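You operate a simulated robot arm through the tools that you are given. There is no shell and no other tool.

The job below is to be done with a simulated robot arm. You get a single attempt, and the scene is never put back.

JOB
Share out the white tubs on the top of the side table. At the end: the salad white tub from the top of the side table is on the flat red box (marked "DATES"); the yogurt white tub from the top of the side table is on top of the brown oat bar carton on the top of the side table; the red cup stands where the green pea bag stood; the green pea bag from the top of the side table stands on top of the silver steel drip grid; whatever was shut is shut again. Leave all else as you found it, and nothing knocked over.
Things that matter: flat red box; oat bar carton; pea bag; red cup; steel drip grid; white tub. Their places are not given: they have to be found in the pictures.

It is judged by the outcome, as a careful person would: the job done as asked, and still so three seconds after it is handed in. It fails if anything else is knocked over, pushed out of place, dropped, spilled or broken.

ROBOT AND FRAMES
A 7-joint arm with a two-finger gripper, fixed in place. Base frame: the origin is on the floor under the middle of its stand, x ahead of it, y to its left, z up; the work surface is at about z = 0.75. Lengths are in m, angles in degrees, forces in N, time in s.
With the tool pointing down near the work surface it reaches from about 0.32 to 0.72 m from the base axis. Its first joint turns from -66.0 to 66.0 degrees. Payload 2.45 kg.
The tool frame sits at the grasp point between the pads (the TCP): z along the fingers, y along the line on which they close. The tips reach 0.026 m beyond it. The gripper opens to 0.096 m; its body begins 0.069 m behind the TCP.
Orientation is told as [roll, pitch, yaw] about the base's x, y, z axes, in that order, counted from this pose: with the fingers straight down and closing along the base's y, the tool's x points along the base's -x, its y along +y and its z along -z.

CONTROLS
- The arm moves only by the tool send_rows. Its arguments are lists of equal length, an entry for each row: "linear": the shift along the tool's x, y, z in m, a list of three; "rotation": the turn, a rotation vector about the tool's x, y, z in degrees, a list of three; "hand": the opening, from 0 (shut) to 1 (fully open). In form: {"linear": [[x, y, z], ...], "rotation": [[rx, ry, rz], ...], "hand": [hand, ...]}. A call has 1 to 20 rows; each row is the pose to reach, as a shift and turn from the pose commanded when the call began, along the tool's axes at that moment. A row lasts 0.2 s, in which the tool goes at most 0.05 m and 8.6 degrees; a call with a longer step from one row to the next is refused whole, and so is a gripper value outside its range. Where a pose cannot be reached the arm comes as near as it can. A force on the tool above 40 N (or 10 N above the force at the start of the call, whichever is more), or a blocked arm, ends the call early, and 0.2 s more pass. Each finger travels about 0.05 m/s and halts on what it meets, pressing with about 39 N; the grip force reading is that of the motor and also rises with nothing between the fingers. The clock runs only during rows and for 0.2 s after the last one: add rows that repeat a pose to give the fingers time. It gives the time, the measured TCP pose, the force on the tool (base axes), the opening and the grip force at its end, in the units of the frame above (readings bear some noise), with the torque about the TCP (base axes, N m) and any sound that the robot's microphone picked up.
- Cameras (640 x 400 px; columns grow to the right, rows downward): "scene" is fixed at [0.1592, -0.3899, 1.4206]; the picture's right is [0.73, -0.68, 0.00], its down [-0.49, -0.52, -0.70] and it looks along [0.48, 0.51, -0.71] (base axes); focal length 321 px, centre (320, 200). "wrist" rides on the gripper at [0.082, 0.003, -0.098] in the tool frame; the picture's right is [-0.04, 1.00, 0.00], its down [-0.73, -0.03, -0.68] and it looks along [-0.68, -0.03, 0.73] (tool axes); focal length 256 px, centre (320, 200).
- grab_frame(camera): a new picture of that camera. No time passes.
- probe_pixels(camera, pixels): for up to 12 pixels [column, row] of the newest picture of that camera ("zoom" is the newest enlarged one), the place [x, y, z] in the base frame of the surface seen there, good to about 0.003 m, but the place of the scene camera against the robot may be out by one fixed shift of up to 0.025 m in any direction. No time passes.
- close_up(camera, box): a new picture of the part [left, top, right, bottom] of that camera's present view, enlarged. No time passes.
- finish_job(): hands the job in; it is judged then, once.

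Leave the gripper open and the arm clear of the work at the hand-in unless told otherwise.

The tools are called after "Emit:" as a command line: name --argument value ..., lists and objects as JSON in quotes. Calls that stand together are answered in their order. send_rows: Moves the arm, as the interface text tells. Its arguments: {"type":"object","properties":{"linear":{"type":"array"},"rotation":{"type":"array"},"hand":{"type":"array"}},"required":["linear","rotation","hand"]} The other tools are called the same way: grab_frame (camera) takes a picture; probe_pixels (camera, pixels) gives the place of the surface under pixels of a picture; close_up (camera, box) takes an enlarged picture of a part of a camera's view; finish_job () hands the job in.

At the start:

```text
time_s: 0.0
tcp_pos: [0.3911, 0.2826, 1.0586]
tcp_rot: [0.0, -0.1, 0.0]
force: [-0.1, -0.8, 0.5]
ft_torque: [0.0, 0.0, 0.04]
finger_gap: 0.0959
grip_force: 0.1
```

scene: 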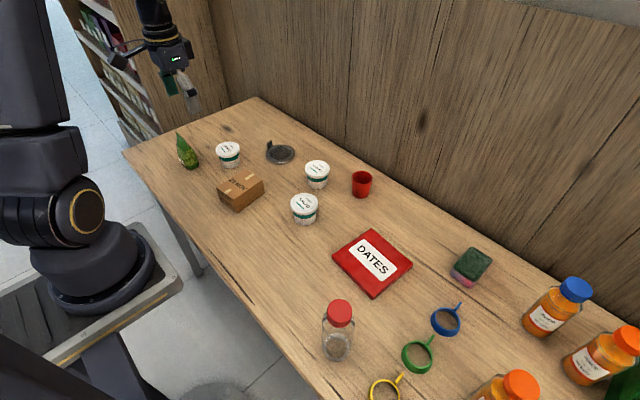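
wrist: 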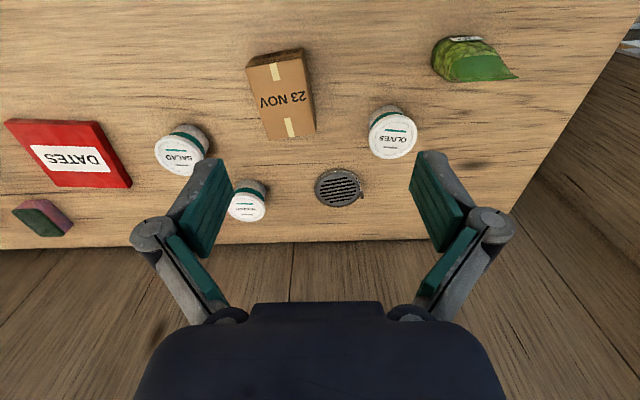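

I see three white tubs, a brown carton, a pea bag, a drip grid, a red cup and the red DATES box. I'll zoom in on both cameras to read the labels.

Emit:
close_up --camera "scene" --box '[160, 110, 400, 260]'

Emit:
close_up --camera "wrist" --box '[140, 40, 440, 228]'

```text
2.67 times, centred on (280, 185) of scene
```

zoom: 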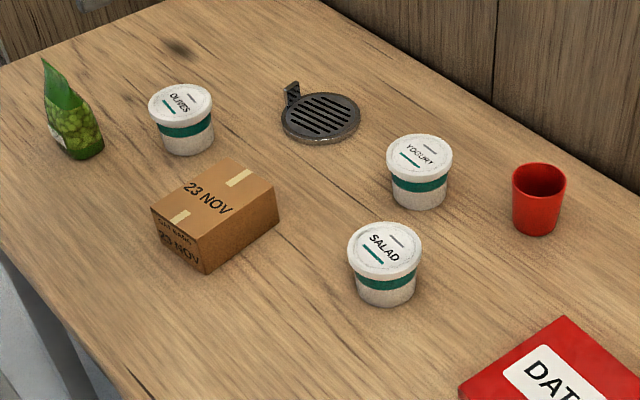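

```text
2.13 times, centred on (290, 134) of wrist
```

zoom: 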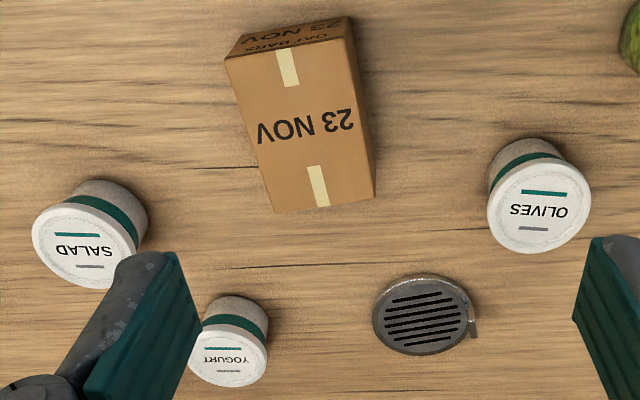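

Salad tub is the one nearest the DATES box (scene about 304,208), yogurt is at about (317,174), and olives stays put. I'll probe places from the wrist view, which is tied to the robot, and from the scene view for comparison.

Emit:
probe_pixels --camera "zoom" --pixels '[[78, 243], [33, 240], [228, 356], [268, 360], [538, 212], [428, 316], [385, 318], [272, 208], [372, 196], [228, 58], [350, 40], [308, 125]]'

Emit:
probe_pixels --camera "wrist" --pixels '[[82, 158], [10, 123], [98, 123], [130, 185], [58, 184], [460, 40], [480, 65], [515, 77], [440, 60], [338, 188], [362, 195], [200, 100]]'

Emit:
probe_pixels --camera "scene" --pixels '[[304, 202], [317, 167], [228, 148], [281, 153], [361, 174], [362, 195], [373, 262], [372, 230], [412, 266], [373, 298], [333, 255], [242, 187]]'

```text
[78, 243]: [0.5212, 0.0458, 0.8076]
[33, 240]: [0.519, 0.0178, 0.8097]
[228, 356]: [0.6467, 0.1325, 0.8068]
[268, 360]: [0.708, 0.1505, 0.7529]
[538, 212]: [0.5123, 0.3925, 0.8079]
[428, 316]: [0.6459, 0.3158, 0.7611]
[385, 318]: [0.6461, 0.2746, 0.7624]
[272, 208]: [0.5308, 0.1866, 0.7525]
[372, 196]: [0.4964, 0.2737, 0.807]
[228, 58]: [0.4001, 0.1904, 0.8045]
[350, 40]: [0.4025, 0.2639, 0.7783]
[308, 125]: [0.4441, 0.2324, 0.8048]
```

```text
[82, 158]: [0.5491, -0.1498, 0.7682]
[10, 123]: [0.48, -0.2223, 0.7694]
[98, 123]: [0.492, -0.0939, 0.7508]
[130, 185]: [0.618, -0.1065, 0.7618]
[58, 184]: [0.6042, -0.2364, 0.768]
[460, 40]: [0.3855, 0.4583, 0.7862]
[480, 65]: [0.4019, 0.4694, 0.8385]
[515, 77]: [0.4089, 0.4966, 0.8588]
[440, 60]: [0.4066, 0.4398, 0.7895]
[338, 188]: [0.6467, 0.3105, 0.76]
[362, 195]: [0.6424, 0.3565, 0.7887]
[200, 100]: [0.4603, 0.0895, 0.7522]
```

```text
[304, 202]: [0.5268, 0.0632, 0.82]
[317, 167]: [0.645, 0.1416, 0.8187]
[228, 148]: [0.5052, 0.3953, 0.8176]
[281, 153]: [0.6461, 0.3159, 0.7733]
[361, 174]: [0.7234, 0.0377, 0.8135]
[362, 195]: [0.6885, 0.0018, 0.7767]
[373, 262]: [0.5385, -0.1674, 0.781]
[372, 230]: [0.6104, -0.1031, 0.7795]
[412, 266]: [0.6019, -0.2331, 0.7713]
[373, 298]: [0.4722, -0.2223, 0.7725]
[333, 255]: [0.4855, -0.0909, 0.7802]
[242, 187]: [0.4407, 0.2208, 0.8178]
```

Wrist and scene agree apart from about +0.011 m in z in the scene camera. Table top is z≈0.752. Next I zoom on the pea bag, the grid and the cup to understand their shape.

Emit:
close_up --camera "wrist" --box '[410, 10, 540, 92]'

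Emit:
close_up --camera "scene" --box '[150, 110, 310, 210]'

Emit:
close_up --camera "scene" --box '[290, 140, 410, 215]'

```text
4.88 times, centred on (475, 51) of wrist
```

zoom: 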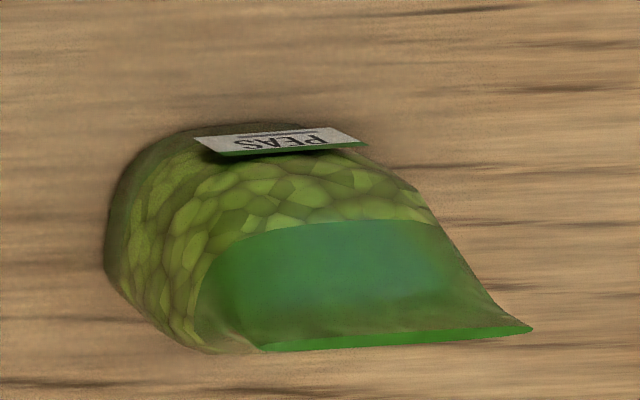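

```text
4.00 times, centred on (230, 160) of scene
```

zoom: 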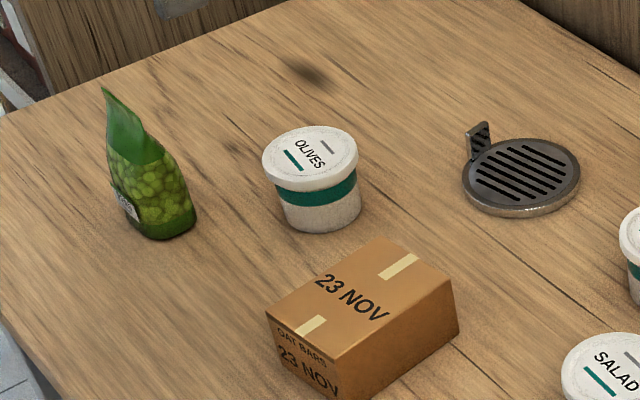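

```text
5.33 times, centred on (350, 178) of scene
```

zoom: 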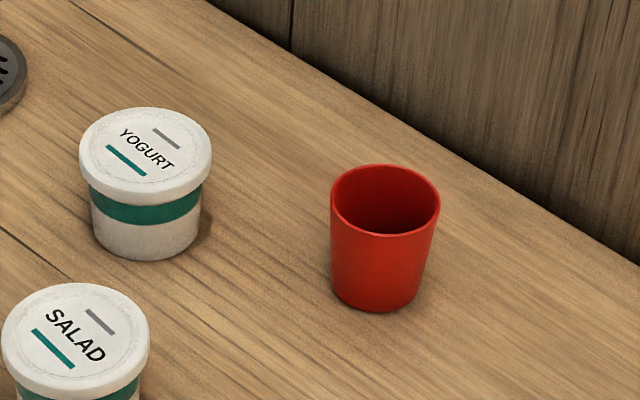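

The scene is clear: pea bag stands upright with its thin side along x, the grid is a low disc with an upright tab, the cup is an open tapered cup. I start with the salad tub: moving to above it at (0.521, 0.046, 0.95) for a closer look.

Emit:
send_rows --linear '[[-0.0163, -0.0296, 0.0136], [-0.0325, -0.0592, 0.0271], [-0.0488, -0.0887, 0.0407], [-0.065, -0.1183, 0.0543], [-0.0813, -0.1479, 0.0679], [-0.0975, -0.1775, 0.0814], [-0.1138, -0.207, 0.095], [-0.13, -0.2366, 0.1086], [-0.13, -0.2366, 0.1086]]' --rotation '[[0, 0, 0], [0, 0, 0], [0, 0, 0], [0, 0, 0], [0, 0, 0], [0, 0, 0], [0, 0, 0], [0, 0, 0], [0, 0, 0]]' --hand '[1, 1, 1, 1, 1, 1, 1, 1, 1]'

Emit:
grab_frame --camera "wrist"

```text
time_s: 2.0
tcp_pos: [0.5213, 0.0451, 0.9488]
tcp_rot: [0.0, 0.1, 0.0]
force: [1.0, 1.0, -0.2]
ft_torque: [0.0, 0.01, -0.01]
finger_gap: 0.096
grip_force: 0.1
```

```text
taken
```

wrist: 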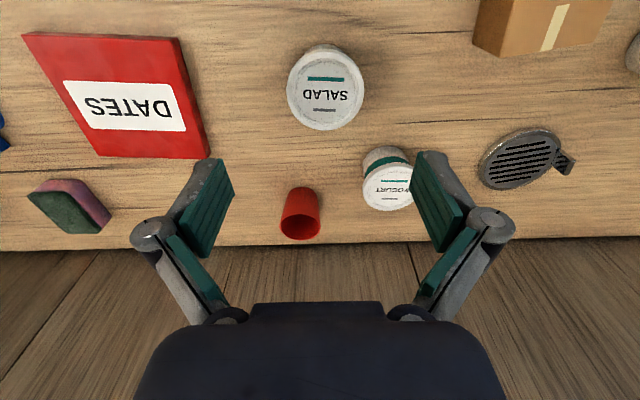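

The salad tub is centred at about (326,90). I'll probe its lid edges, plus the cup, yogurt lid, grid and DATES box.

Emit:
probe_pixels --camera "wrist" --pixels '[[290, 91], [362, 91], [326, 91], [326, 127], [326, 57], [326, 130], [388, 190], [365, 190], [388, 208], [520, 160], [560, 165], [300, 215]]'

Emit:
probe_pixels --camera "wrist" --pixels '[[28, 37], [174, 42], [202, 153], [96, 152], [120, 95], [283, 232], [318, 232], [300, 238], [301, 190], [320, 200], [282, 210], [300, 225]]'

```text
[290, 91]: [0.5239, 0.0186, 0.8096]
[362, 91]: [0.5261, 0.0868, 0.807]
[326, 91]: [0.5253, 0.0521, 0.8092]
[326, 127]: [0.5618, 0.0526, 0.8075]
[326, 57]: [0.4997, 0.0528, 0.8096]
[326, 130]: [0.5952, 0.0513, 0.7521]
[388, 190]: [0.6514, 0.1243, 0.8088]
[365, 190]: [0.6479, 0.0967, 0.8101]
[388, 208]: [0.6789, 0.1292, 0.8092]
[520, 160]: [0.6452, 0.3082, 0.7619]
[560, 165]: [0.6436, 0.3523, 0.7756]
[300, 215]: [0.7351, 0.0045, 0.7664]
```

```text
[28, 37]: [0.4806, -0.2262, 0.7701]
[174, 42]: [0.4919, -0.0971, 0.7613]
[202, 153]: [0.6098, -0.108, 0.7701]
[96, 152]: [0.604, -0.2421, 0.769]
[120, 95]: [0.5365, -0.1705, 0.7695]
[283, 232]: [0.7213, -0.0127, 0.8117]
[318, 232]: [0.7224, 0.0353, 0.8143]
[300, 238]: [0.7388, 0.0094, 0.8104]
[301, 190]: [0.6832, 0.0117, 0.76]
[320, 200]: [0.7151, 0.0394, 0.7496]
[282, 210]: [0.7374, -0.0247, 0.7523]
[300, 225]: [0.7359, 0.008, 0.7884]
```

Salad lid spans y 0.019–0.087 (centre ≈0.0525, diameter ≈0.069) and is centred at x≈0.5275, top z≈0.809. I centre over it and go down to TCP z≈0.79 with open fingers.

Emit:
send_rows --linear '[[-0.0062, 0.0072, 0.0], [-0.0062, 0.0072, 0.035], [-0.0062, 0.0072, 0.07], [-0.0062, 0.0072, 0.1], [-0.0062, 0.0072, 0.12], [-0.0062, 0.0072, 0.135], [-0.0062, 0.0072, 0.148], [-0.0062, 0.0072, 0.158], [-0.0062, 0.0072, 0.158]]' --rotation '[[0, 0, 0], [0, 0, 0], [0, 0, 0], [0, 0, 0], [0, 0, 0], [0, 0, 0], [0, 0, 0], [0, 0, 0], [0, 0, 0]]' --hand '[1, 1, 1, 1, 1, 1, 1, 1, 1]'

Emit:
grab_frame --camera "wrist"

Emit:
grab_frame --camera "scene"

```text
time_s: 4.0
tcp_pos: [0.5269, 0.0536, 0.7921]
tcp_rot: [0.0, 0.0, 0.0]
force: [-0.8, -0.1, -0.4]
ft_torque: [0.0, 0.0, 0.0]
finger_gap: 0.0958
grip_force: 0.0
```

```text
taken
```

wrist: 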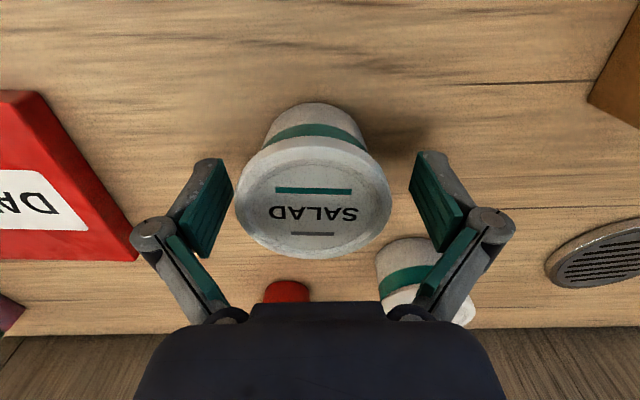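

```text
taken
```

scene: 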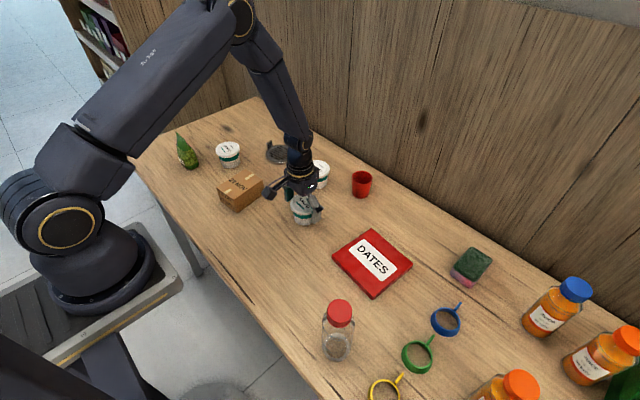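

The lid spans columns 236–391, slightly left of the fingers' middle (320). I'll probe its edges and the finger tips to trim the centring.

Emit:
probe_pixels --camera "wrist" --pixels '[[239, 203], [388, 200], [313, 255], [313, 200], [313, 150], [222, 200], [420, 200]]'

```text
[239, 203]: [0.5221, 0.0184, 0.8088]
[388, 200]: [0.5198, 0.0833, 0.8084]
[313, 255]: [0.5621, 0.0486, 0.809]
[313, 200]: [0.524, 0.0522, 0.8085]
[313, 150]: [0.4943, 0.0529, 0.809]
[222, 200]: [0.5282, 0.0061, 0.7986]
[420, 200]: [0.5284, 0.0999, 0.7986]
```

Centre is y≈0.051, x≈0.528. I shift −0.002 in y and 4 mm lower, then close.

Emit:
send_rows --linear '[[-0.001, -0.0022, 0.004], [-0.001, -0.0022, 0.004], [-0.001, -0.0022, 0.004], [-0.001, -0.0022, 0.004], [-0.001, -0.0022, 0.004], [-0.001, -0.0022, 0.004]]' --rotation '[[0, 0, 0], [0, 0, 0], [0, 0, 0], [0, 0, 0], [0, 0, 0], [0, 0, 0]]' --hand '[1, 0.8, 0.6, 0.5, 0.5, 0.5]'

```text
time_s: 5.4
tcp_pos: [0.5271, 0.0516, 0.7877]
tcp_rot: [0.0, 0.0, 0.0]
force: [-1.0, -1.4, 2.2]
ft_torque: [0.02, 0.05, 0.0]
finger_gap: 0.0715
grip_force: 39.1
```

Gripped (gap 0.0715, 39 N). Lifting straight up 0.08 m.

Emit:
send_rows --linear '[[0, 0, -0.01], [0, 0, -0.03], [0, 0, -0.06], [0, 0, -0.08], [0, 0, -0.08]]' --rotation '[[0, 0, 0], [0, 0, 0], [0, 0, 0], [0, 0, 0], [0, 0, 0]]' --hand '[0.5, 0.5, 0.5, 0.5, 0.5]'

Emit:
grab_frame --camera "wrist"

```text
time_s: 6.6
tcp_pos: [0.5284, 0.0524, 0.8688]
tcp_rot: [0.1, -0.1, 0.0]
force: [-0.9, 0.0, -1.9]
ft_torque: [0.01, -0.01, -0.03]
finger_gap: 0.0716
grip_force: 39.2
```

```text
taken
```

wrist: 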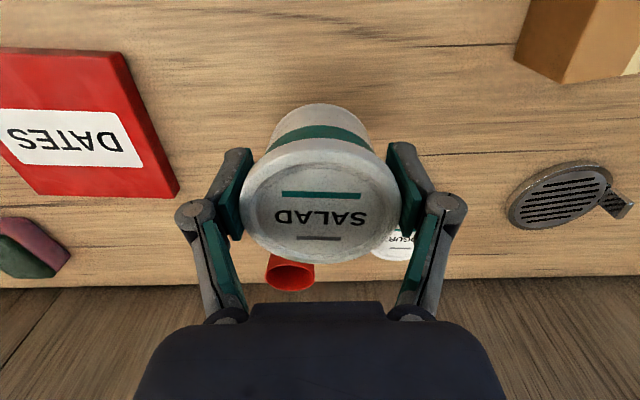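

The tub is held level. Now moving sideways to above the DATES box centre (0.547, −0.168).

Emit:
send_rows --linear '[[-0.0024, -0.0275, 0], [-0.0048, -0.055, 0], [-0.0072, -0.0825, 0], [-0.0096, -0.11, 0], [-0.012, -0.1375, 0], [-0.0144, -0.165, 0], [-0.0168, -0.1925, 0], [-0.019, -0.22, 0], [-0.019, -0.22, 0]]' --rotation '[[0, 0, 0], [0, 0, 0], [0, 0, 0], [0, 0, 0], [0, 0, 0], [0, 0, 0], [0, 0, 0], [0, 0, 0], [0, 0, 0]]' --hand '[0.5, 0.5, 0.5, 0.5, 0.5, 0.5, 0.5, 0.5, 0.5]'

Emit:
grab_frame --camera "wrist"

Emit:
grab_frame --camera "scene"

```text
time_s: 8.6
tcp_pos: [0.5464, -0.1677, 0.866]
tcp_rot: [0.0, 0.0, 0.0]
force: [-1.3, 0.2, -2.2]
ft_torque: [0.01, 0.02, -0.04]
finger_gap: 0.0716
grip_force: 39.4
```

```text
taken
```

wrist: 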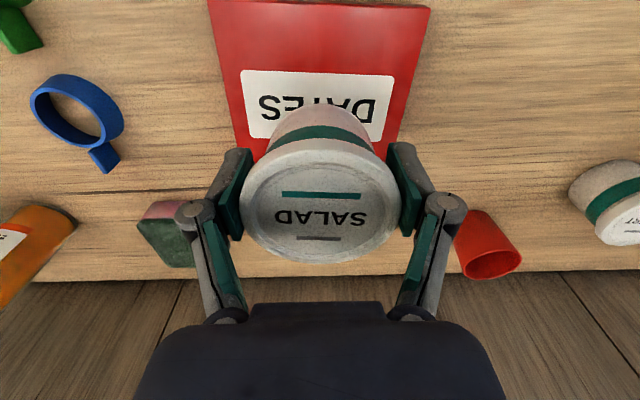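

```text
taken
```

scene: 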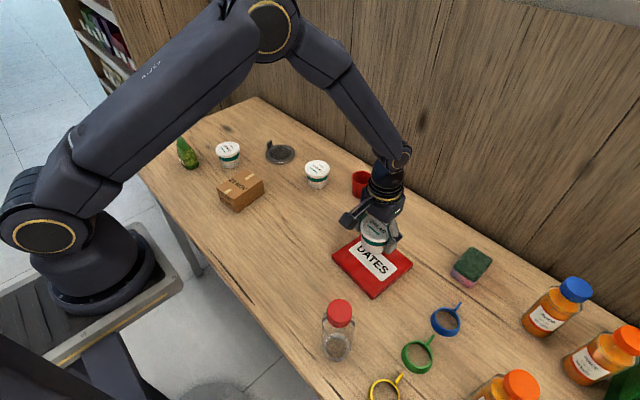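

Tub is over the middle of the DATES box. Lowering to about 2 mm above the expected contact, then a little further while watching the force.

Emit:
send_rows --linear '[[0, 0, 0.02], [0, 0, 0.04], [0, 0, 0.052], [0, 0, 0.058], [0, 0, 0.06], [0, 0, 0.061], [0, 0, 0.062], [0, 0, 0.062]]' --rotation '[[0, 0, 0], [0, 0, 0], [0, 0, 0], [0, 0, 0], [0, 0, 0], [0, 0, 0], [0, 0, 0], [0, 0, 0]]' --hand '[0.5, 0.5, 0.5, 0.5, 0.5, 0.5, 0.5, 0.5]'

```text
time_s: 10.4
tcp_pos: [0.5477, -0.1674, 0.8055]
tcp_rot: [0.1, 0.1, 0.0]
force: [-0.5, -1.5, 3.2]
ft_torque: [0.01, 0.06, 0.01]
finger_gap: 0.0725
grip_force: 39.5
```

Force z rose from −2.2 to +3.2 N: the tub rests on the box. Opening and then going straight up.

Emit:
send_rows --linear '[[0, 0, 0], [0, 0, 0], [0, 0, 0], [0, 0, -0.002], [0, 0, -0.02], [0, 0, -0.05], [0, 0, -0.09], [0, 0, -0.13], [0, 0, -0.15]]' --rotation '[[0, 0, 0], [0, 0, 0], [0, 0, 0], [0, 0, 0], [0, 0, 0], [0, 0, 0], [0, 0, 0], [0, 0, 0], [0, 0, 0]]' --hand '[0.8, 1, 1, 1, 1, 1, 1, 1, 1]'

Emit:
grab_frame --camera "wrist"

Emit:
grab_frame --camera "scene"

```text
time_s: 12.4
tcp_pos: [0.5467, -0.1678, 0.9566]
tcp_rot: [-0.1, 0.0, -0.1]
force: [-0.5, -0.2, -0.3]
ft_torque: [-0.03, 0.01, 0.02]
finger_gap: 0.0962
grip_force: 0.1
```

```text
taken
```

wrist: 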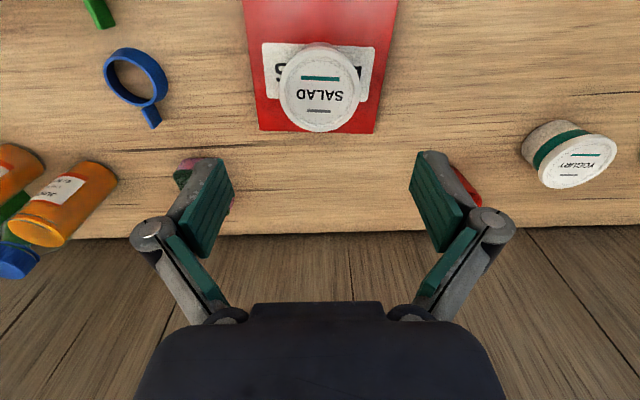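

```text
taken
```

scene: 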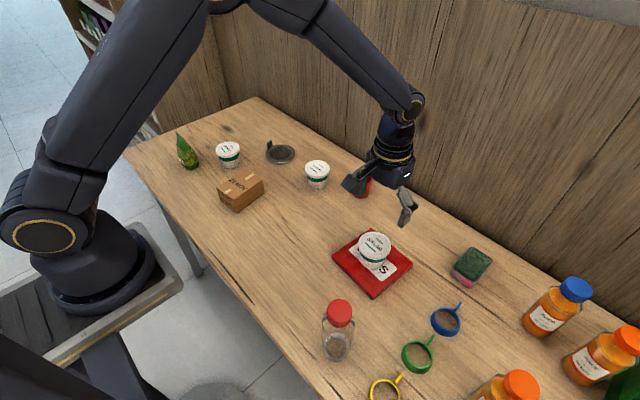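

The salad tub stands on the DATES box, which has not moved. Next the pea bag: I move to about (0.40, 0.36, 0.975) while turning the yaw to 90° so the fingers would close along x, and look at the bag.

Emit:
send_rows --linear '[[0.0098, 0.0352, -0.0013], [0.0196, 0.0704, -0.0027], [0.0294, 0.1056, -0.004], [0.0392, 0.1408, -0.0053], [0.049, 0.176, -0.0067], [0.0588, 0.2112, -0.008], [0.0686, 0.2464, -0.0093], [0.0784, 0.2816, -0.0107], [0.0882, 0.3168, -0.012], [0.098, 0.352, -0.0133], [0.1078, 0.3872, -0.0147], [0.1176, 0.4224, -0.016], [0.1274, 0.4576, -0.0173], [0.1372, 0.4928, -0.0187], [0.147, 0.528, -0.02], [0.147, 0.528, -0.02]]' --rotation '[[0, 0, -6], [0, 0, -12], [0, 0, -18], [0, 0, -24], [0, 0, -30], [0, 0, -36], [0, 0, -42], [0, 0, -48], [0, 0, -54], [0, 0, -60], [0, 0, -66], [0, 0, -72], [0, 0, -78], [0, 0, -84], [0, 0, -90], [0, 0, -90]]' --hand '[1, 1, 1, 1, 1, 1, 1, 1, 1, 1, 1, 1, 1, 1, 1, 1]'

Emit:
grab_frame --camera "wrist"

Emit:
grab_frame --camera "scene"

```text
time_s: 15.8
tcp_pos: [0.4033, 0.3591, 0.9756]
tcp_rot: [0.0, -0.1, 90.0]
force: [-0.4, 0.5, -0.2]
ft_torque: [0.0, 0.01, 0.03]
finger_gap: 0.0961
grip_force: 0.0
```

```text
taken
```

wrist: 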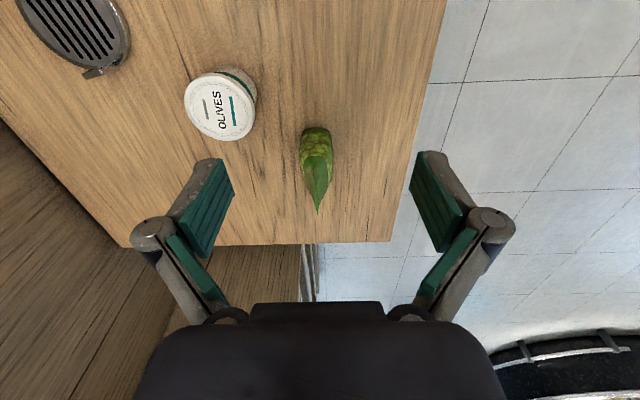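

```text
taken
```

scene: 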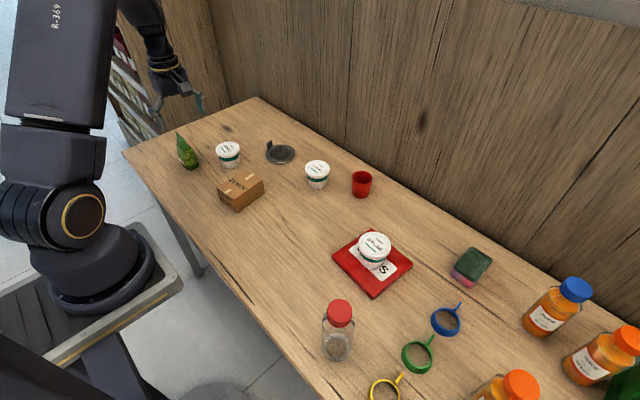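

The bag is at about (316,165) in the wrist view. I zoom on it.

Emit:
close_up --camera "wrist" --box '[260, 115, 372, 185]'

Emit:
close_up --camera "wrist" --box '[240, 110, 400, 210]'

```text
5.71 times, centred on (316, 150) of wrist
```

zoom: 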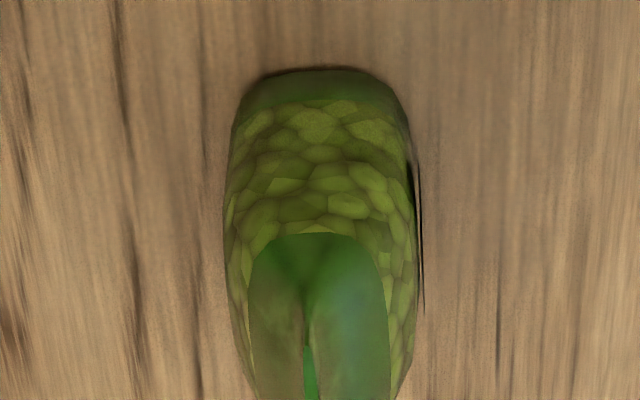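

```text
4.00 times, centred on (320, 160) of wrist
```

zoom: 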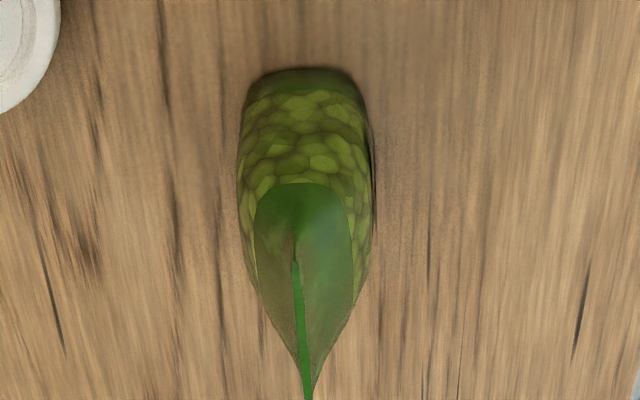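

I probe the bag's outline, the seal and the ground around it in this zoom.

Emit:
probe_pixels --camera "zoom" --pixels '[[305, 72], [244, 160], [369, 170], [305, 120], [305, 175], [242, 210], [368, 230], [296, 245], [300, 300], [306, 360], [308, 396], [250, 100]]'

Emit:
probe_pixels --camera "wrist" --pixels '[[317, 208], [318, 213], [316, 150], [316, 140], [316, 133], [317, 195], [306, 170], [330, 170], [248, 98], [222, 105], [205, 110], [318, 216]]'

```text
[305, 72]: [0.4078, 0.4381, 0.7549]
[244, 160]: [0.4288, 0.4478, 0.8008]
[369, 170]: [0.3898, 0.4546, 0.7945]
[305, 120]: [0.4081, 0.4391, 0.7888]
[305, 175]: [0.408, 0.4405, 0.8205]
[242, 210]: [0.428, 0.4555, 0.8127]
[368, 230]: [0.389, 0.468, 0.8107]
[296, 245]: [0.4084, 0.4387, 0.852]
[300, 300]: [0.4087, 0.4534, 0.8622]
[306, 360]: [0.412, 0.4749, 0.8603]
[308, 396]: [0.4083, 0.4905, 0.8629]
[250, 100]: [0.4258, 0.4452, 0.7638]
```

```text
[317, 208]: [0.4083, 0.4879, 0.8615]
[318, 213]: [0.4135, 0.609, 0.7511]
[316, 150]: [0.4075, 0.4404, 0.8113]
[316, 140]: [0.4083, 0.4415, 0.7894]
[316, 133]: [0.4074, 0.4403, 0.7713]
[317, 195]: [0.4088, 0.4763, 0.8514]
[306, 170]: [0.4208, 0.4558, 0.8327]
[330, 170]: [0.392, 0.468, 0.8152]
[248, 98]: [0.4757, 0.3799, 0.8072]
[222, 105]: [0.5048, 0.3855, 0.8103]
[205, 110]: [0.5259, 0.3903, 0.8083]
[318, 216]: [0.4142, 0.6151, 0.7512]
```

Bag: x 0.388–0.429, y 0.438–0.493, top z 0.863, seal exactly along y; so centre ≈(0.4085, 0.466). Moving over it with tips just above its top (TCP z≈0.905).

Emit:
send_rows --linear '[[-0.027, -0.0013, 0.01], [-0.054, -0.0026, 0.03], [-0.081, -0.0039, 0.05], [-0.1075, -0.0052, 0.07], [-0.1075, -0.0052, 0.07]]' --rotation '[[0, 0, 0], [0, 0, 0], [0, 0, 0], [0, 0, 0], [0, 0, 0]]' --hand '[1, 1, 1, 1, 1]'

Emit:
grab_frame --camera "wrist"

```text
time_s: 17.0
tcp_pos: [0.4043, 0.469, 0.905]
tcp_rot: [0.0, 0.1, 90.0]
force: [-0.6, -0.1, 0.6]
ft_torque: [-0.06, 0.04, -0.02]
finger_gap: 0.0961
grip_force: 0.0
```

```text
taken
```

wrist: 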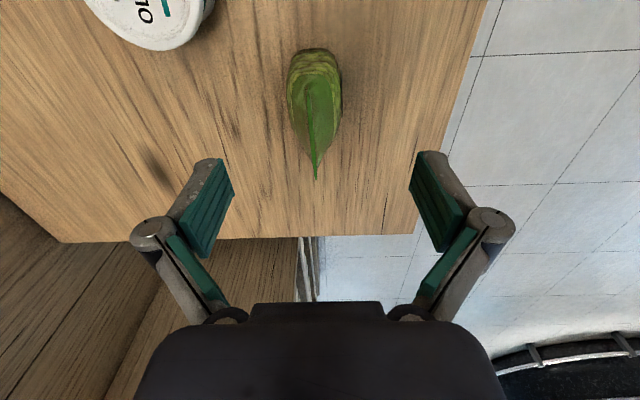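

The bag sits ~5 px left of the finger mid-line, i.e. TCP must go +x ~4 mm. I probe to confirm.

Emit:
probe_pixels --camera "wrist" --pixels '[[315, 172], [312, 140], [308, 100], [289, 90], [341, 100], [314, 52], [290, 75], [340, 80], [316, 178], [295, 120], [336, 120]]'

```text
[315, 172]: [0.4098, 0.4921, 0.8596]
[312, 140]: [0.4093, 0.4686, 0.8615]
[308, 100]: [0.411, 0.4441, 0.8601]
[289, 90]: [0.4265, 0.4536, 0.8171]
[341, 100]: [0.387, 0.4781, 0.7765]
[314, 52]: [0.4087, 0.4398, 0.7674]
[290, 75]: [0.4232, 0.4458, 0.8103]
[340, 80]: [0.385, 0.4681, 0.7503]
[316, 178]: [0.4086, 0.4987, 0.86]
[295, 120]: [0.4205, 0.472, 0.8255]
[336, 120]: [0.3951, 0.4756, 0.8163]
```

Seal runs from y 0.439 to 0.499 at x≈0.409; the top is at z≈0.862. I shift +4 mm in x, and go down to TCP z≈0.802 (the palm stays ~9 mm above the bag top).

Emit:
send_rows --linear '[[0.0, -0.004, 0.0], [0.0, -0.004, 0.02], [0.0, -0.004, 0.04], [0.0, -0.004, 0.06], [0.0, -0.004, 0.08], [0.0, -0.004, 0.093], [0.0, -0.004, 0.102], [0.0, -0.004, 0.102]]' --rotation '[[0, 0, 0], [0, 0, 0], [0, 0, 0], [0, 0, 0], [0, 0, 0], [0, 0, 0], [0, 0, 0], [0, 0, 0]]' --hand '[1, 1, 1, 1, 1, 1, 1, 1]'

Emit:
grab_frame --camera "wrist"

Emit:
close_up --camera "scene" --box '[120, 80, 280, 180]'

```text
time_s: 18.8
tcp_pos: [0.4101, 0.4684, 0.804]
tcp_rot: [0.0, 0.1, 90.1]
force: [-0.5, 0.6, -0.3]
ft_torque: [-0.01, -0.01, 0.01]
finger_gap: 0.0959
grip_force: 0.1
```

```text
taken
```

wrist: 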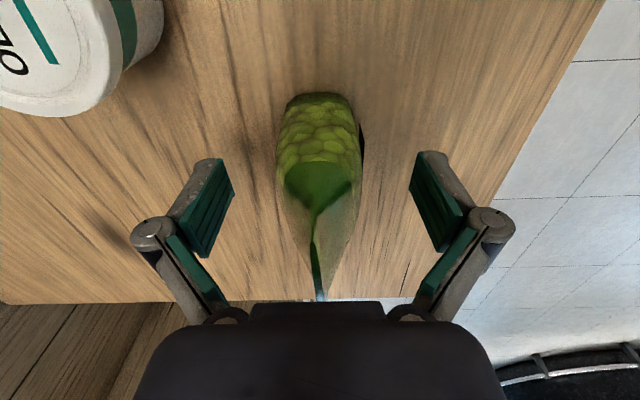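

```text
4.00 times, centred on (200, 130) of scene
```

zoom: 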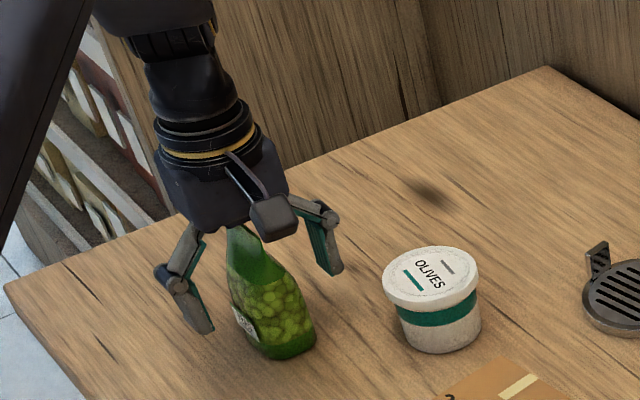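

The bag is between the fingers. Closing gently.

Emit:
send_rows --linear '[[0, 0, 0], [0, 0, 0], [0, 0, 0], [0, 0, 0], [0, 0, 0], [0, 0, 0], [0, 0, 0]]' --rotation '[[0, 0, 0], [0, 0, 0], [0, 0, 0], [0, 0, 0], [0, 0, 0], [0, 0, 0], [0, 0, 0]]' --hand '[0.8, 0.6, 0.45, 0.35, 0.25, 0.25, 0.25]'

Emit:
close_up --camera "scene" --box '[120, 80, 280, 180]'

Emit:
grab_frame --camera "wrist"

```text
time_s: 20.4
tcp_pos: [0.4098, 0.4685, 0.8044]
tcp_rot: [0.0, 0.0, 90.1]
force: [0.6, -0.5, 2.7]
ft_torque: [0.0, 0.01, 0.01]
finger_gap: 0.0426
grip_force: 39.2
```

```text
4.00 times, centred on (200, 130) of scene
```

zoom: 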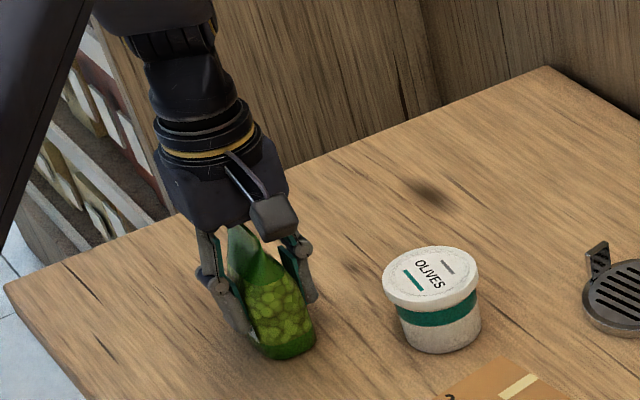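

```text
taken
```

wrist: 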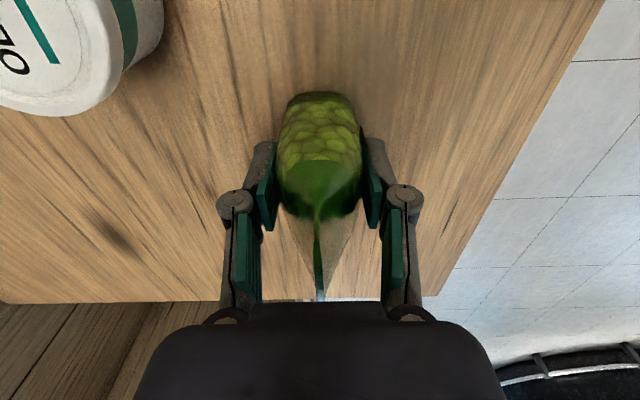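

Gripped at gap 0.0426. Lifting straight up 0.10 m.

Emit:
send_rows --linear '[[0, 0, -0.01], [0, 0, -0.03], [0, 0, -0.06], [0, 0, -0.09], [0, 0, -0.1], [0, 0, -0.1]]' --rotation '[[0, 0, 0], [0, 0, 0], [0, 0, 0], [0, 0, 0], [0, 0, 0], [0, 0, 0]]' --hand '[0.25, 0.25, 0.25, 0.25, 0.25, 0.25]'

Emit:
grab_frame --camera "wrist"

Emit:
close_up --camera "scene" --box '[230, 120, 326, 180]'

```text
time_s: 21.8
tcp_pos: [0.4094, 0.4668, 0.9041]
tcp_rot: [0.1, 0.0, 90.0]
force: [0.0, -0.6, -0.8]
ft_torque: [0.0, -0.05, 0.0]
finger_gap: 0.0422
grip_force: 39.3
```

```text
taken
```

wrist: 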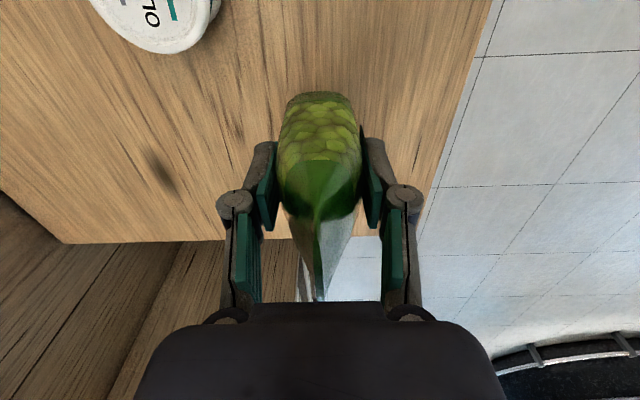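

```text
6.67 times, centred on (278, 150) of scene
```

zoom: 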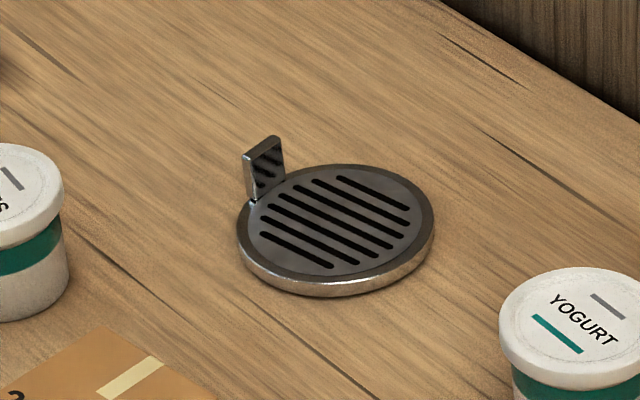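

The bag is held upright. I probe the grid's rim and tab in this scene zoom (scene camera known to read slightly off), plus the yogurt lid.

Emit:
probe_pixels --camera "zoom" --pixels '[[246, 235], [430, 215], [338, 169], [318, 282], [336, 224], [262, 196], [262, 150], [284, 160], [578, 315], [503, 320], [578, 272], [578, 368]]'

```text
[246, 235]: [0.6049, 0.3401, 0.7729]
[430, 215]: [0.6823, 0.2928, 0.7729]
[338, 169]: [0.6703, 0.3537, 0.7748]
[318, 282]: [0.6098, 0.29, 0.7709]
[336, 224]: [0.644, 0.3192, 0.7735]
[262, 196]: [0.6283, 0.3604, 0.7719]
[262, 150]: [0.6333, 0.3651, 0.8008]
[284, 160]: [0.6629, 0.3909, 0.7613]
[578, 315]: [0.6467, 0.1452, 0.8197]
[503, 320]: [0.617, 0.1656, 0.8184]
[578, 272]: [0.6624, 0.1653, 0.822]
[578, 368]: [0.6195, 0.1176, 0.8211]
```

Grid in robot frame: centre ≈(0.646, 0.312), radius ≈0.045, top z≈0.762, tab on its +y side at y≈0.355. I carry the bag (bottom at z≈0.85, above olives' 0.81) to above the grid.

Emit:
send_rows --linear '[[0.0157, -0.0237, -0.004], [0.0314, -0.0473, -0.008], [0.0471, -0.071, -0.01], [0.0628, -0.0946, -0.01], [0.0785, -0.1183, -0.01], [0.0942, -0.142, -0.01], [0.1099, -0.1656, -0.01], [0.1256, -0.1893, -0.01], [0.1413, -0.2129, -0.01], [0.157, -0.2366, -0.01], [0.157, -0.2366, -0.01]]' --rotation '[[0, 0, 0], [0, 0, 0], [0, 0, 0], [0, 0, 0], [0, 0, 0], [0, 0, 0], [0, 0, 0], [0, 0, 0], [0, 0, 0], [0, 0, 0], [0, 0, 0]]' --hand '[0.25, 0.25, 0.25, 0.25, 0.25, 0.25, 0.25, 0.25, 0.25, 0.25, 0.25]'

Emit:
grab_frame --camera "wrist"

Emit:
grab_frame --camera "scene"

```text
time_s: 24.2
tcp_pos: [0.6448, 0.3083, 0.9144]
tcp_rot: [0.0, 0.0, 90.0]
force: [1.2, 0.8, -1.3]
ft_torque: [-0.01, -0.01, 0.02]
finger_gap: 0.042
grip_force: 39.5
```

```text
taken
```

wrist: 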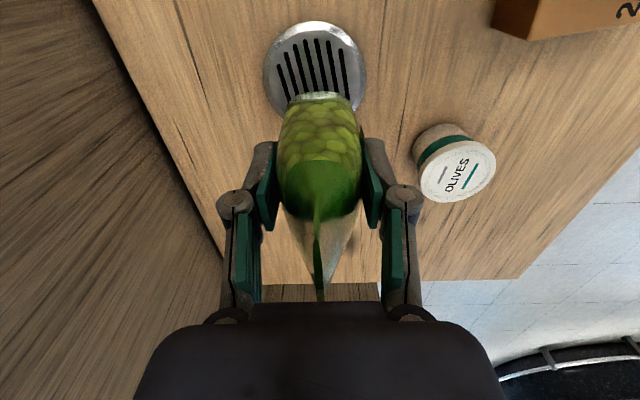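

```text
taken
```

scene: 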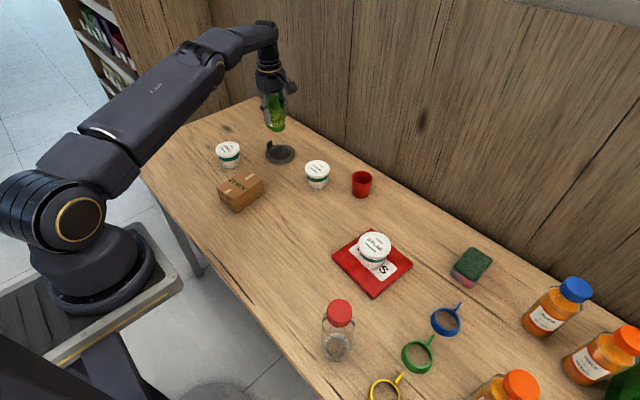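

The grid is visible under the bag at about (315,70). I probe its rim to refine the target.

Emit:
probe_pixels --camera "wrist" --pixels '[[267, 68], [362, 66], [314, 27], [300, 60], [330, 70], [278, 40], [352, 42], [288, 110], [345, 100]]'

```text
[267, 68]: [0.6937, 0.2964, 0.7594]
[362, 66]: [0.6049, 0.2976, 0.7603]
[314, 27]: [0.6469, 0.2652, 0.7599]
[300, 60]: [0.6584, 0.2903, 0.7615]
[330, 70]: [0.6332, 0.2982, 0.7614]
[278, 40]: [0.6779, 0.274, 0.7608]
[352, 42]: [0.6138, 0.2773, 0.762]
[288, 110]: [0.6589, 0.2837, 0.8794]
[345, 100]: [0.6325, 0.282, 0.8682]
```

Grid centre ≈(0.648, 0.310). TCP is at (0.645, 0.308); shift +3 mm x, +1 mm y, then lower to just above contact (expected at TCP z≈0.8135).

Emit:
send_rows --linear '[[-0.001, -0.003, 0.0], [-0.001, -0.003, 0.025], [-0.001, -0.003, 0.05], [-0.001, -0.003, 0.07], [-0.001, -0.003, 0.085], [-0.001, -0.003, 0.094], [-0.001, -0.003, 0.097], [-0.001, -0.003, 0.097]]' --rotation '[[0, 0, 0], [0, 0, 0], [0, 0, 0], [0, 0, 0], [0, 0, 0], [0, 0, 0], [0, 0, 0], [0, 0, 0]]' --hand '[0.25, 0.25, 0.25, 0.25, 0.25, 0.25, 0.25, 0.25]'

Emit:
grab_frame --camera "wrist"

Emit:
close_up --camera "scene" --box '[200, 80, 360, 180]'

```text
time_s: 26.0
tcp_pos: [0.6381, 0.3063, 0.8202]
tcp_rot: [-0.1, 0.0, 90.0]
force: [0.0, -0.9, -1.0]
ft_torque: [0.02, -0.01, 0.0]
finger_gap: 0.0422
grip_force: 38.7
out of reach, approached as far as the arm can: row 5, 6, 7, 8
```

```text
taken
```

wrist: 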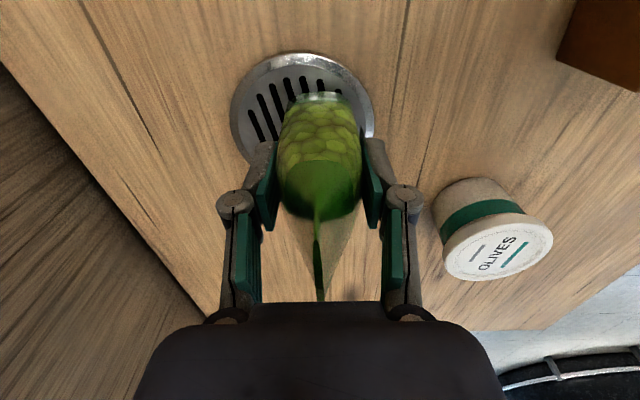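

```text
4.00 times, centred on (280, 130) of scene
```

zoom: 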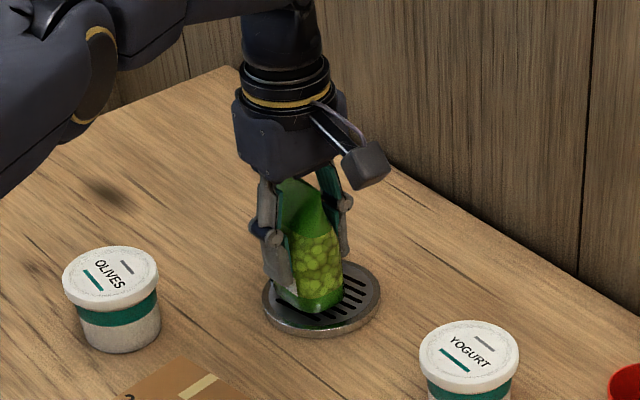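

The arm is at its radial limit there: it stopped at (0.638, 0.306, 0.820), about 1 cm short of the grid centre. A small 2° outward tilt of the tool gains several mm of reach; the bag bottom is still ~6 mm above the grid, so I apply that tilt while keeping the same commanded point.

Emit:
send_rows --linear '[[0, 0, -0.004], [0, 0, -0.004], [0, 0, -0.004], [0, 0, -0.004]]' --rotation '[[0.9, -0.43, 0], [1.8, -0.86, 0], [1.8, -0.86, 0], [1.8, -0.86, 0]]' --hand '[0.25, 0.25, 0.25, 0.25]'

Emit:
grab_frame --camera "wrist"

```text
time_s: 27.0
tcp_pos: [0.6372, 0.3061, 0.824]
tcp_rot: [-1.7, -1.0, 90.0]
force: [1.0, -0.5, -1.1]
ft_torque: [-0.03, -0.02, -0.03]
finger_gap: 0.0423
grip_force: 39.2
```

```text
taken
```

wrist: 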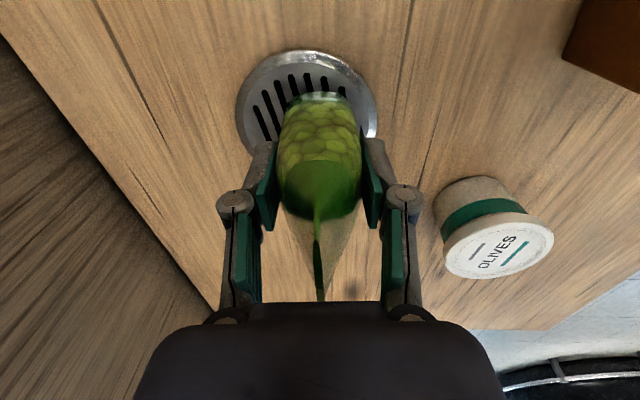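

The tilt took effect without complaint (TCP (0.637, 0.306, 0.824)). Now moving outward +9 mm in x and +3 mm in y at this height.

Emit:
send_rows --linear '[[-0.0015, -0.0045, 0], [-0.003, -0.0095, 0], [-0.003, -0.0095, 0]]' --rotation '[[0, 0, 0], [0, 0, 0], [0, 0, 0]]' --hand '[0.25, 0.25, 0.25]'

Emit:
grab_frame --camera "wrist"

Emit:
close_up --camera "scene" --box '[230, 100, 326, 160]'

```text
time_s: 27.8
tcp_pos: [0.6472, 0.3088, 0.8253]
tcp_rot: [-1.8, -0.8, 90.1]
force: [-0.3, 0.1, -1.7]
ft_torque: [-0.03, 0.01, 0.02]
finger_gap: 0.0423
grip_force: 38.9
```

```text
taken
```

wrist: 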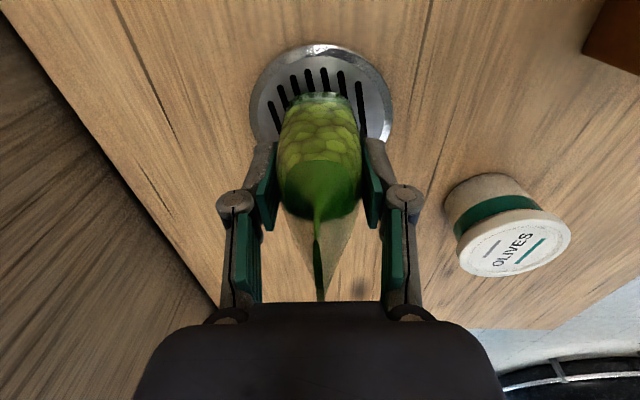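

```text
6.67 times, centred on (278, 130) of scene
```

zoom: 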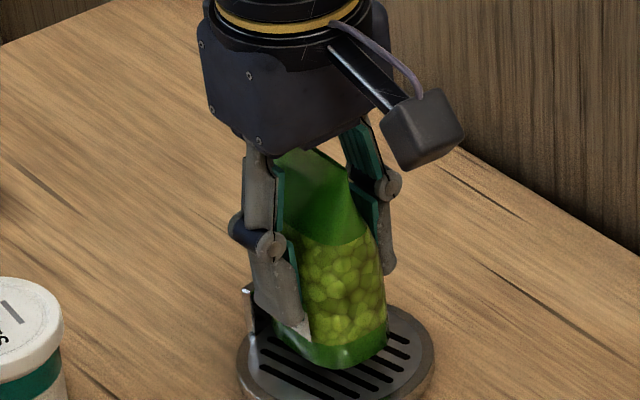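

The bag is centred over the grid (bag column 320, grid centre column ≈321). Lowering slowly toward contact at about TCP z 0.814.

Emit:
send_rows --linear '[[0, 0, 0.004], [0, 0, 0.007], [0, 0, 0.009], [0, 0, 0.01], [0, 0, 0.01]]' --rotation '[[0, 0, 0], [0, 0, 0], [0, 0, 0], [0, 0, 0], [0, 0, 0]]' --hand '[0.25, 0.25, 0.25, 0.25, 0.25]'

```text
time_s: 29.0
tcp_pos: [0.6501, 0.3099, 0.815]
tcp_rot: [-1.9, -0.9, 90.0]
force: [-0.3, 0.8, -0.5]
ft_torque: [0.02, 0.04, 0.03]
finger_gap: 0.0422
grip_force: 39.1
```

No clear contact yet. Lowering further 1 mm at a time.

Emit:
send_rows --linear '[[0, 0, 0.0008], [0, 0, 0.0016], [0, 0, 0.0016]]' --rotation '[[0, 0, 0], [0, 0, 0], [0, 0, 0]]' --hand '[0.25, 0.25, 0.25]'

Emit:
close_up --camera "scene" --box '[240, 110, 320, 170]'

```text
time_s: 29.8
tcp_pos: [0.6487, 0.309, 0.8154]
tcp_rot: [-1.8, -1.0, 90.0]
force: [-0.3, 2.4, 8.1]
ft_torque: [-0.08, 0.19, -0.07]
finger_gap: 0.0422
grip_force: 39.0
```

```text
6.67 times, centred on (280, 140) of scene
```

zoom: 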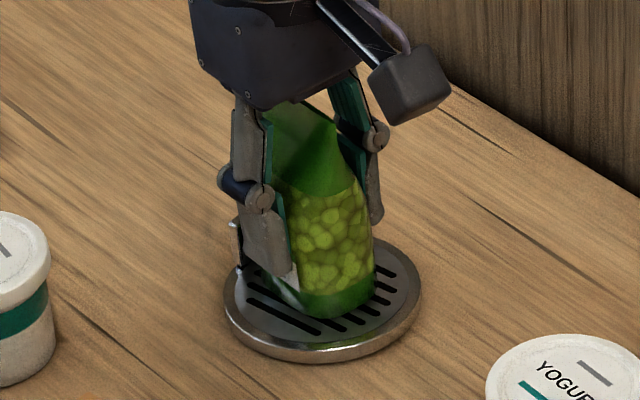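

Contact (force z ≈ +8 N). Opening the fingers, then withdrawing straight along the tool axis.

Emit:
send_rows --linear '[[0, 0, 0], [0, 0, 0], [0, 0, 0], [0, 0, 0], [0, 0, 0], [0, 0, -0.015], [0, 0, -0.04], [0, 0, -0.075], [0, 0, -0.11], [0, 0, -0.13], [0, 0, -0.13]]' --rotation '[[0, 0, 0], [0, 0, 0], [0, 0, 0], [0, 0, 0], [0, 0, 0], [0, 0, 0], [0, 0, 0], [0, 0, 0], [0, 0, 0], [0, 0, 0], [0, 0, 0]]' --hand '[0.5, 0.65, 0.8, 1, 1, 1, 1, 1, 1, 1, 1]'

Emit:
grab_frame --camera "wrist"

Emit:
close_up --camera "scene" --box '[230, 100, 326, 160]'

```text
time_s: 32.2
tcp_pos: [0.643, 0.3054, 0.9437]
tcp_rot: [-1.8, -0.9, 90.0]
force: [0.0, 0.5, 0.2]
ft_torque: [-0.02, -0.01, 0.05]
finger_gap: 0.096
grip_force: 0.0
```

```text
taken
```

wrist: 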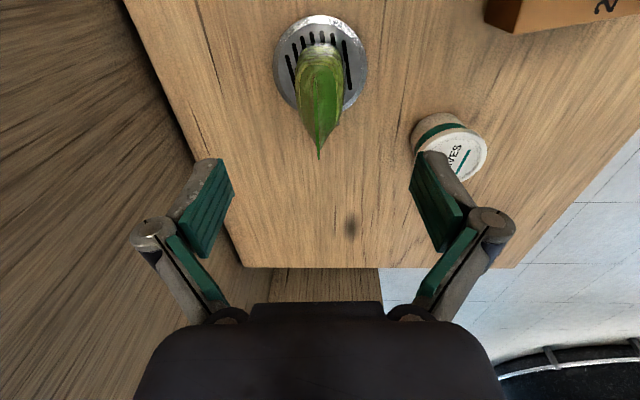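

```text
6.67 times, centred on (278, 130) of scene
```

zoom: 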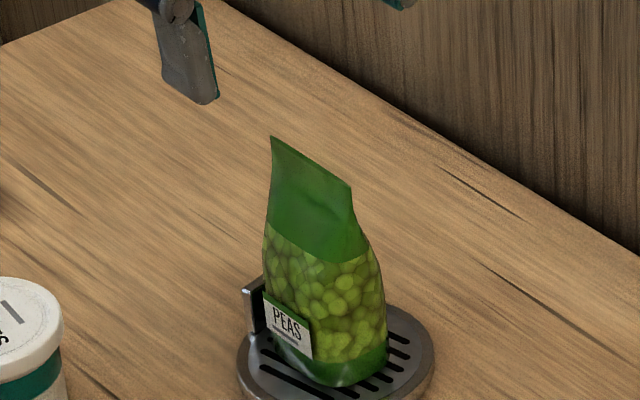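

The pea bag stands upright on the grid. Next is the red cup. I first remove the 2° tilt while drawing back a little.

Emit:
send_rows --linear '[[0.0, 0.02, -0.01], [0.0, 0.04, -0.02], [0.0, 0.05, -0.02], [0.0, 0.05, -0.02]]' --rotation '[[-0.9, 0.43, 0], [-1.8, 0.86, 0], [-1.8, 0.86, 0], [-1.8, 0.86, 0]]' --hand '[1, 1, 1, 1]'

```text
time_s: 33.2
tcp_pos: [0.5922, 0.3074, 0.9626]
tcp_rot: [0.1, 0.0, 90.0]
force: [0.2, -0.5, 0.0]
ft_torque: [-0.03, -0.01, 0.0]
finger_gap: 0.0959
grip_force: 0.1
```

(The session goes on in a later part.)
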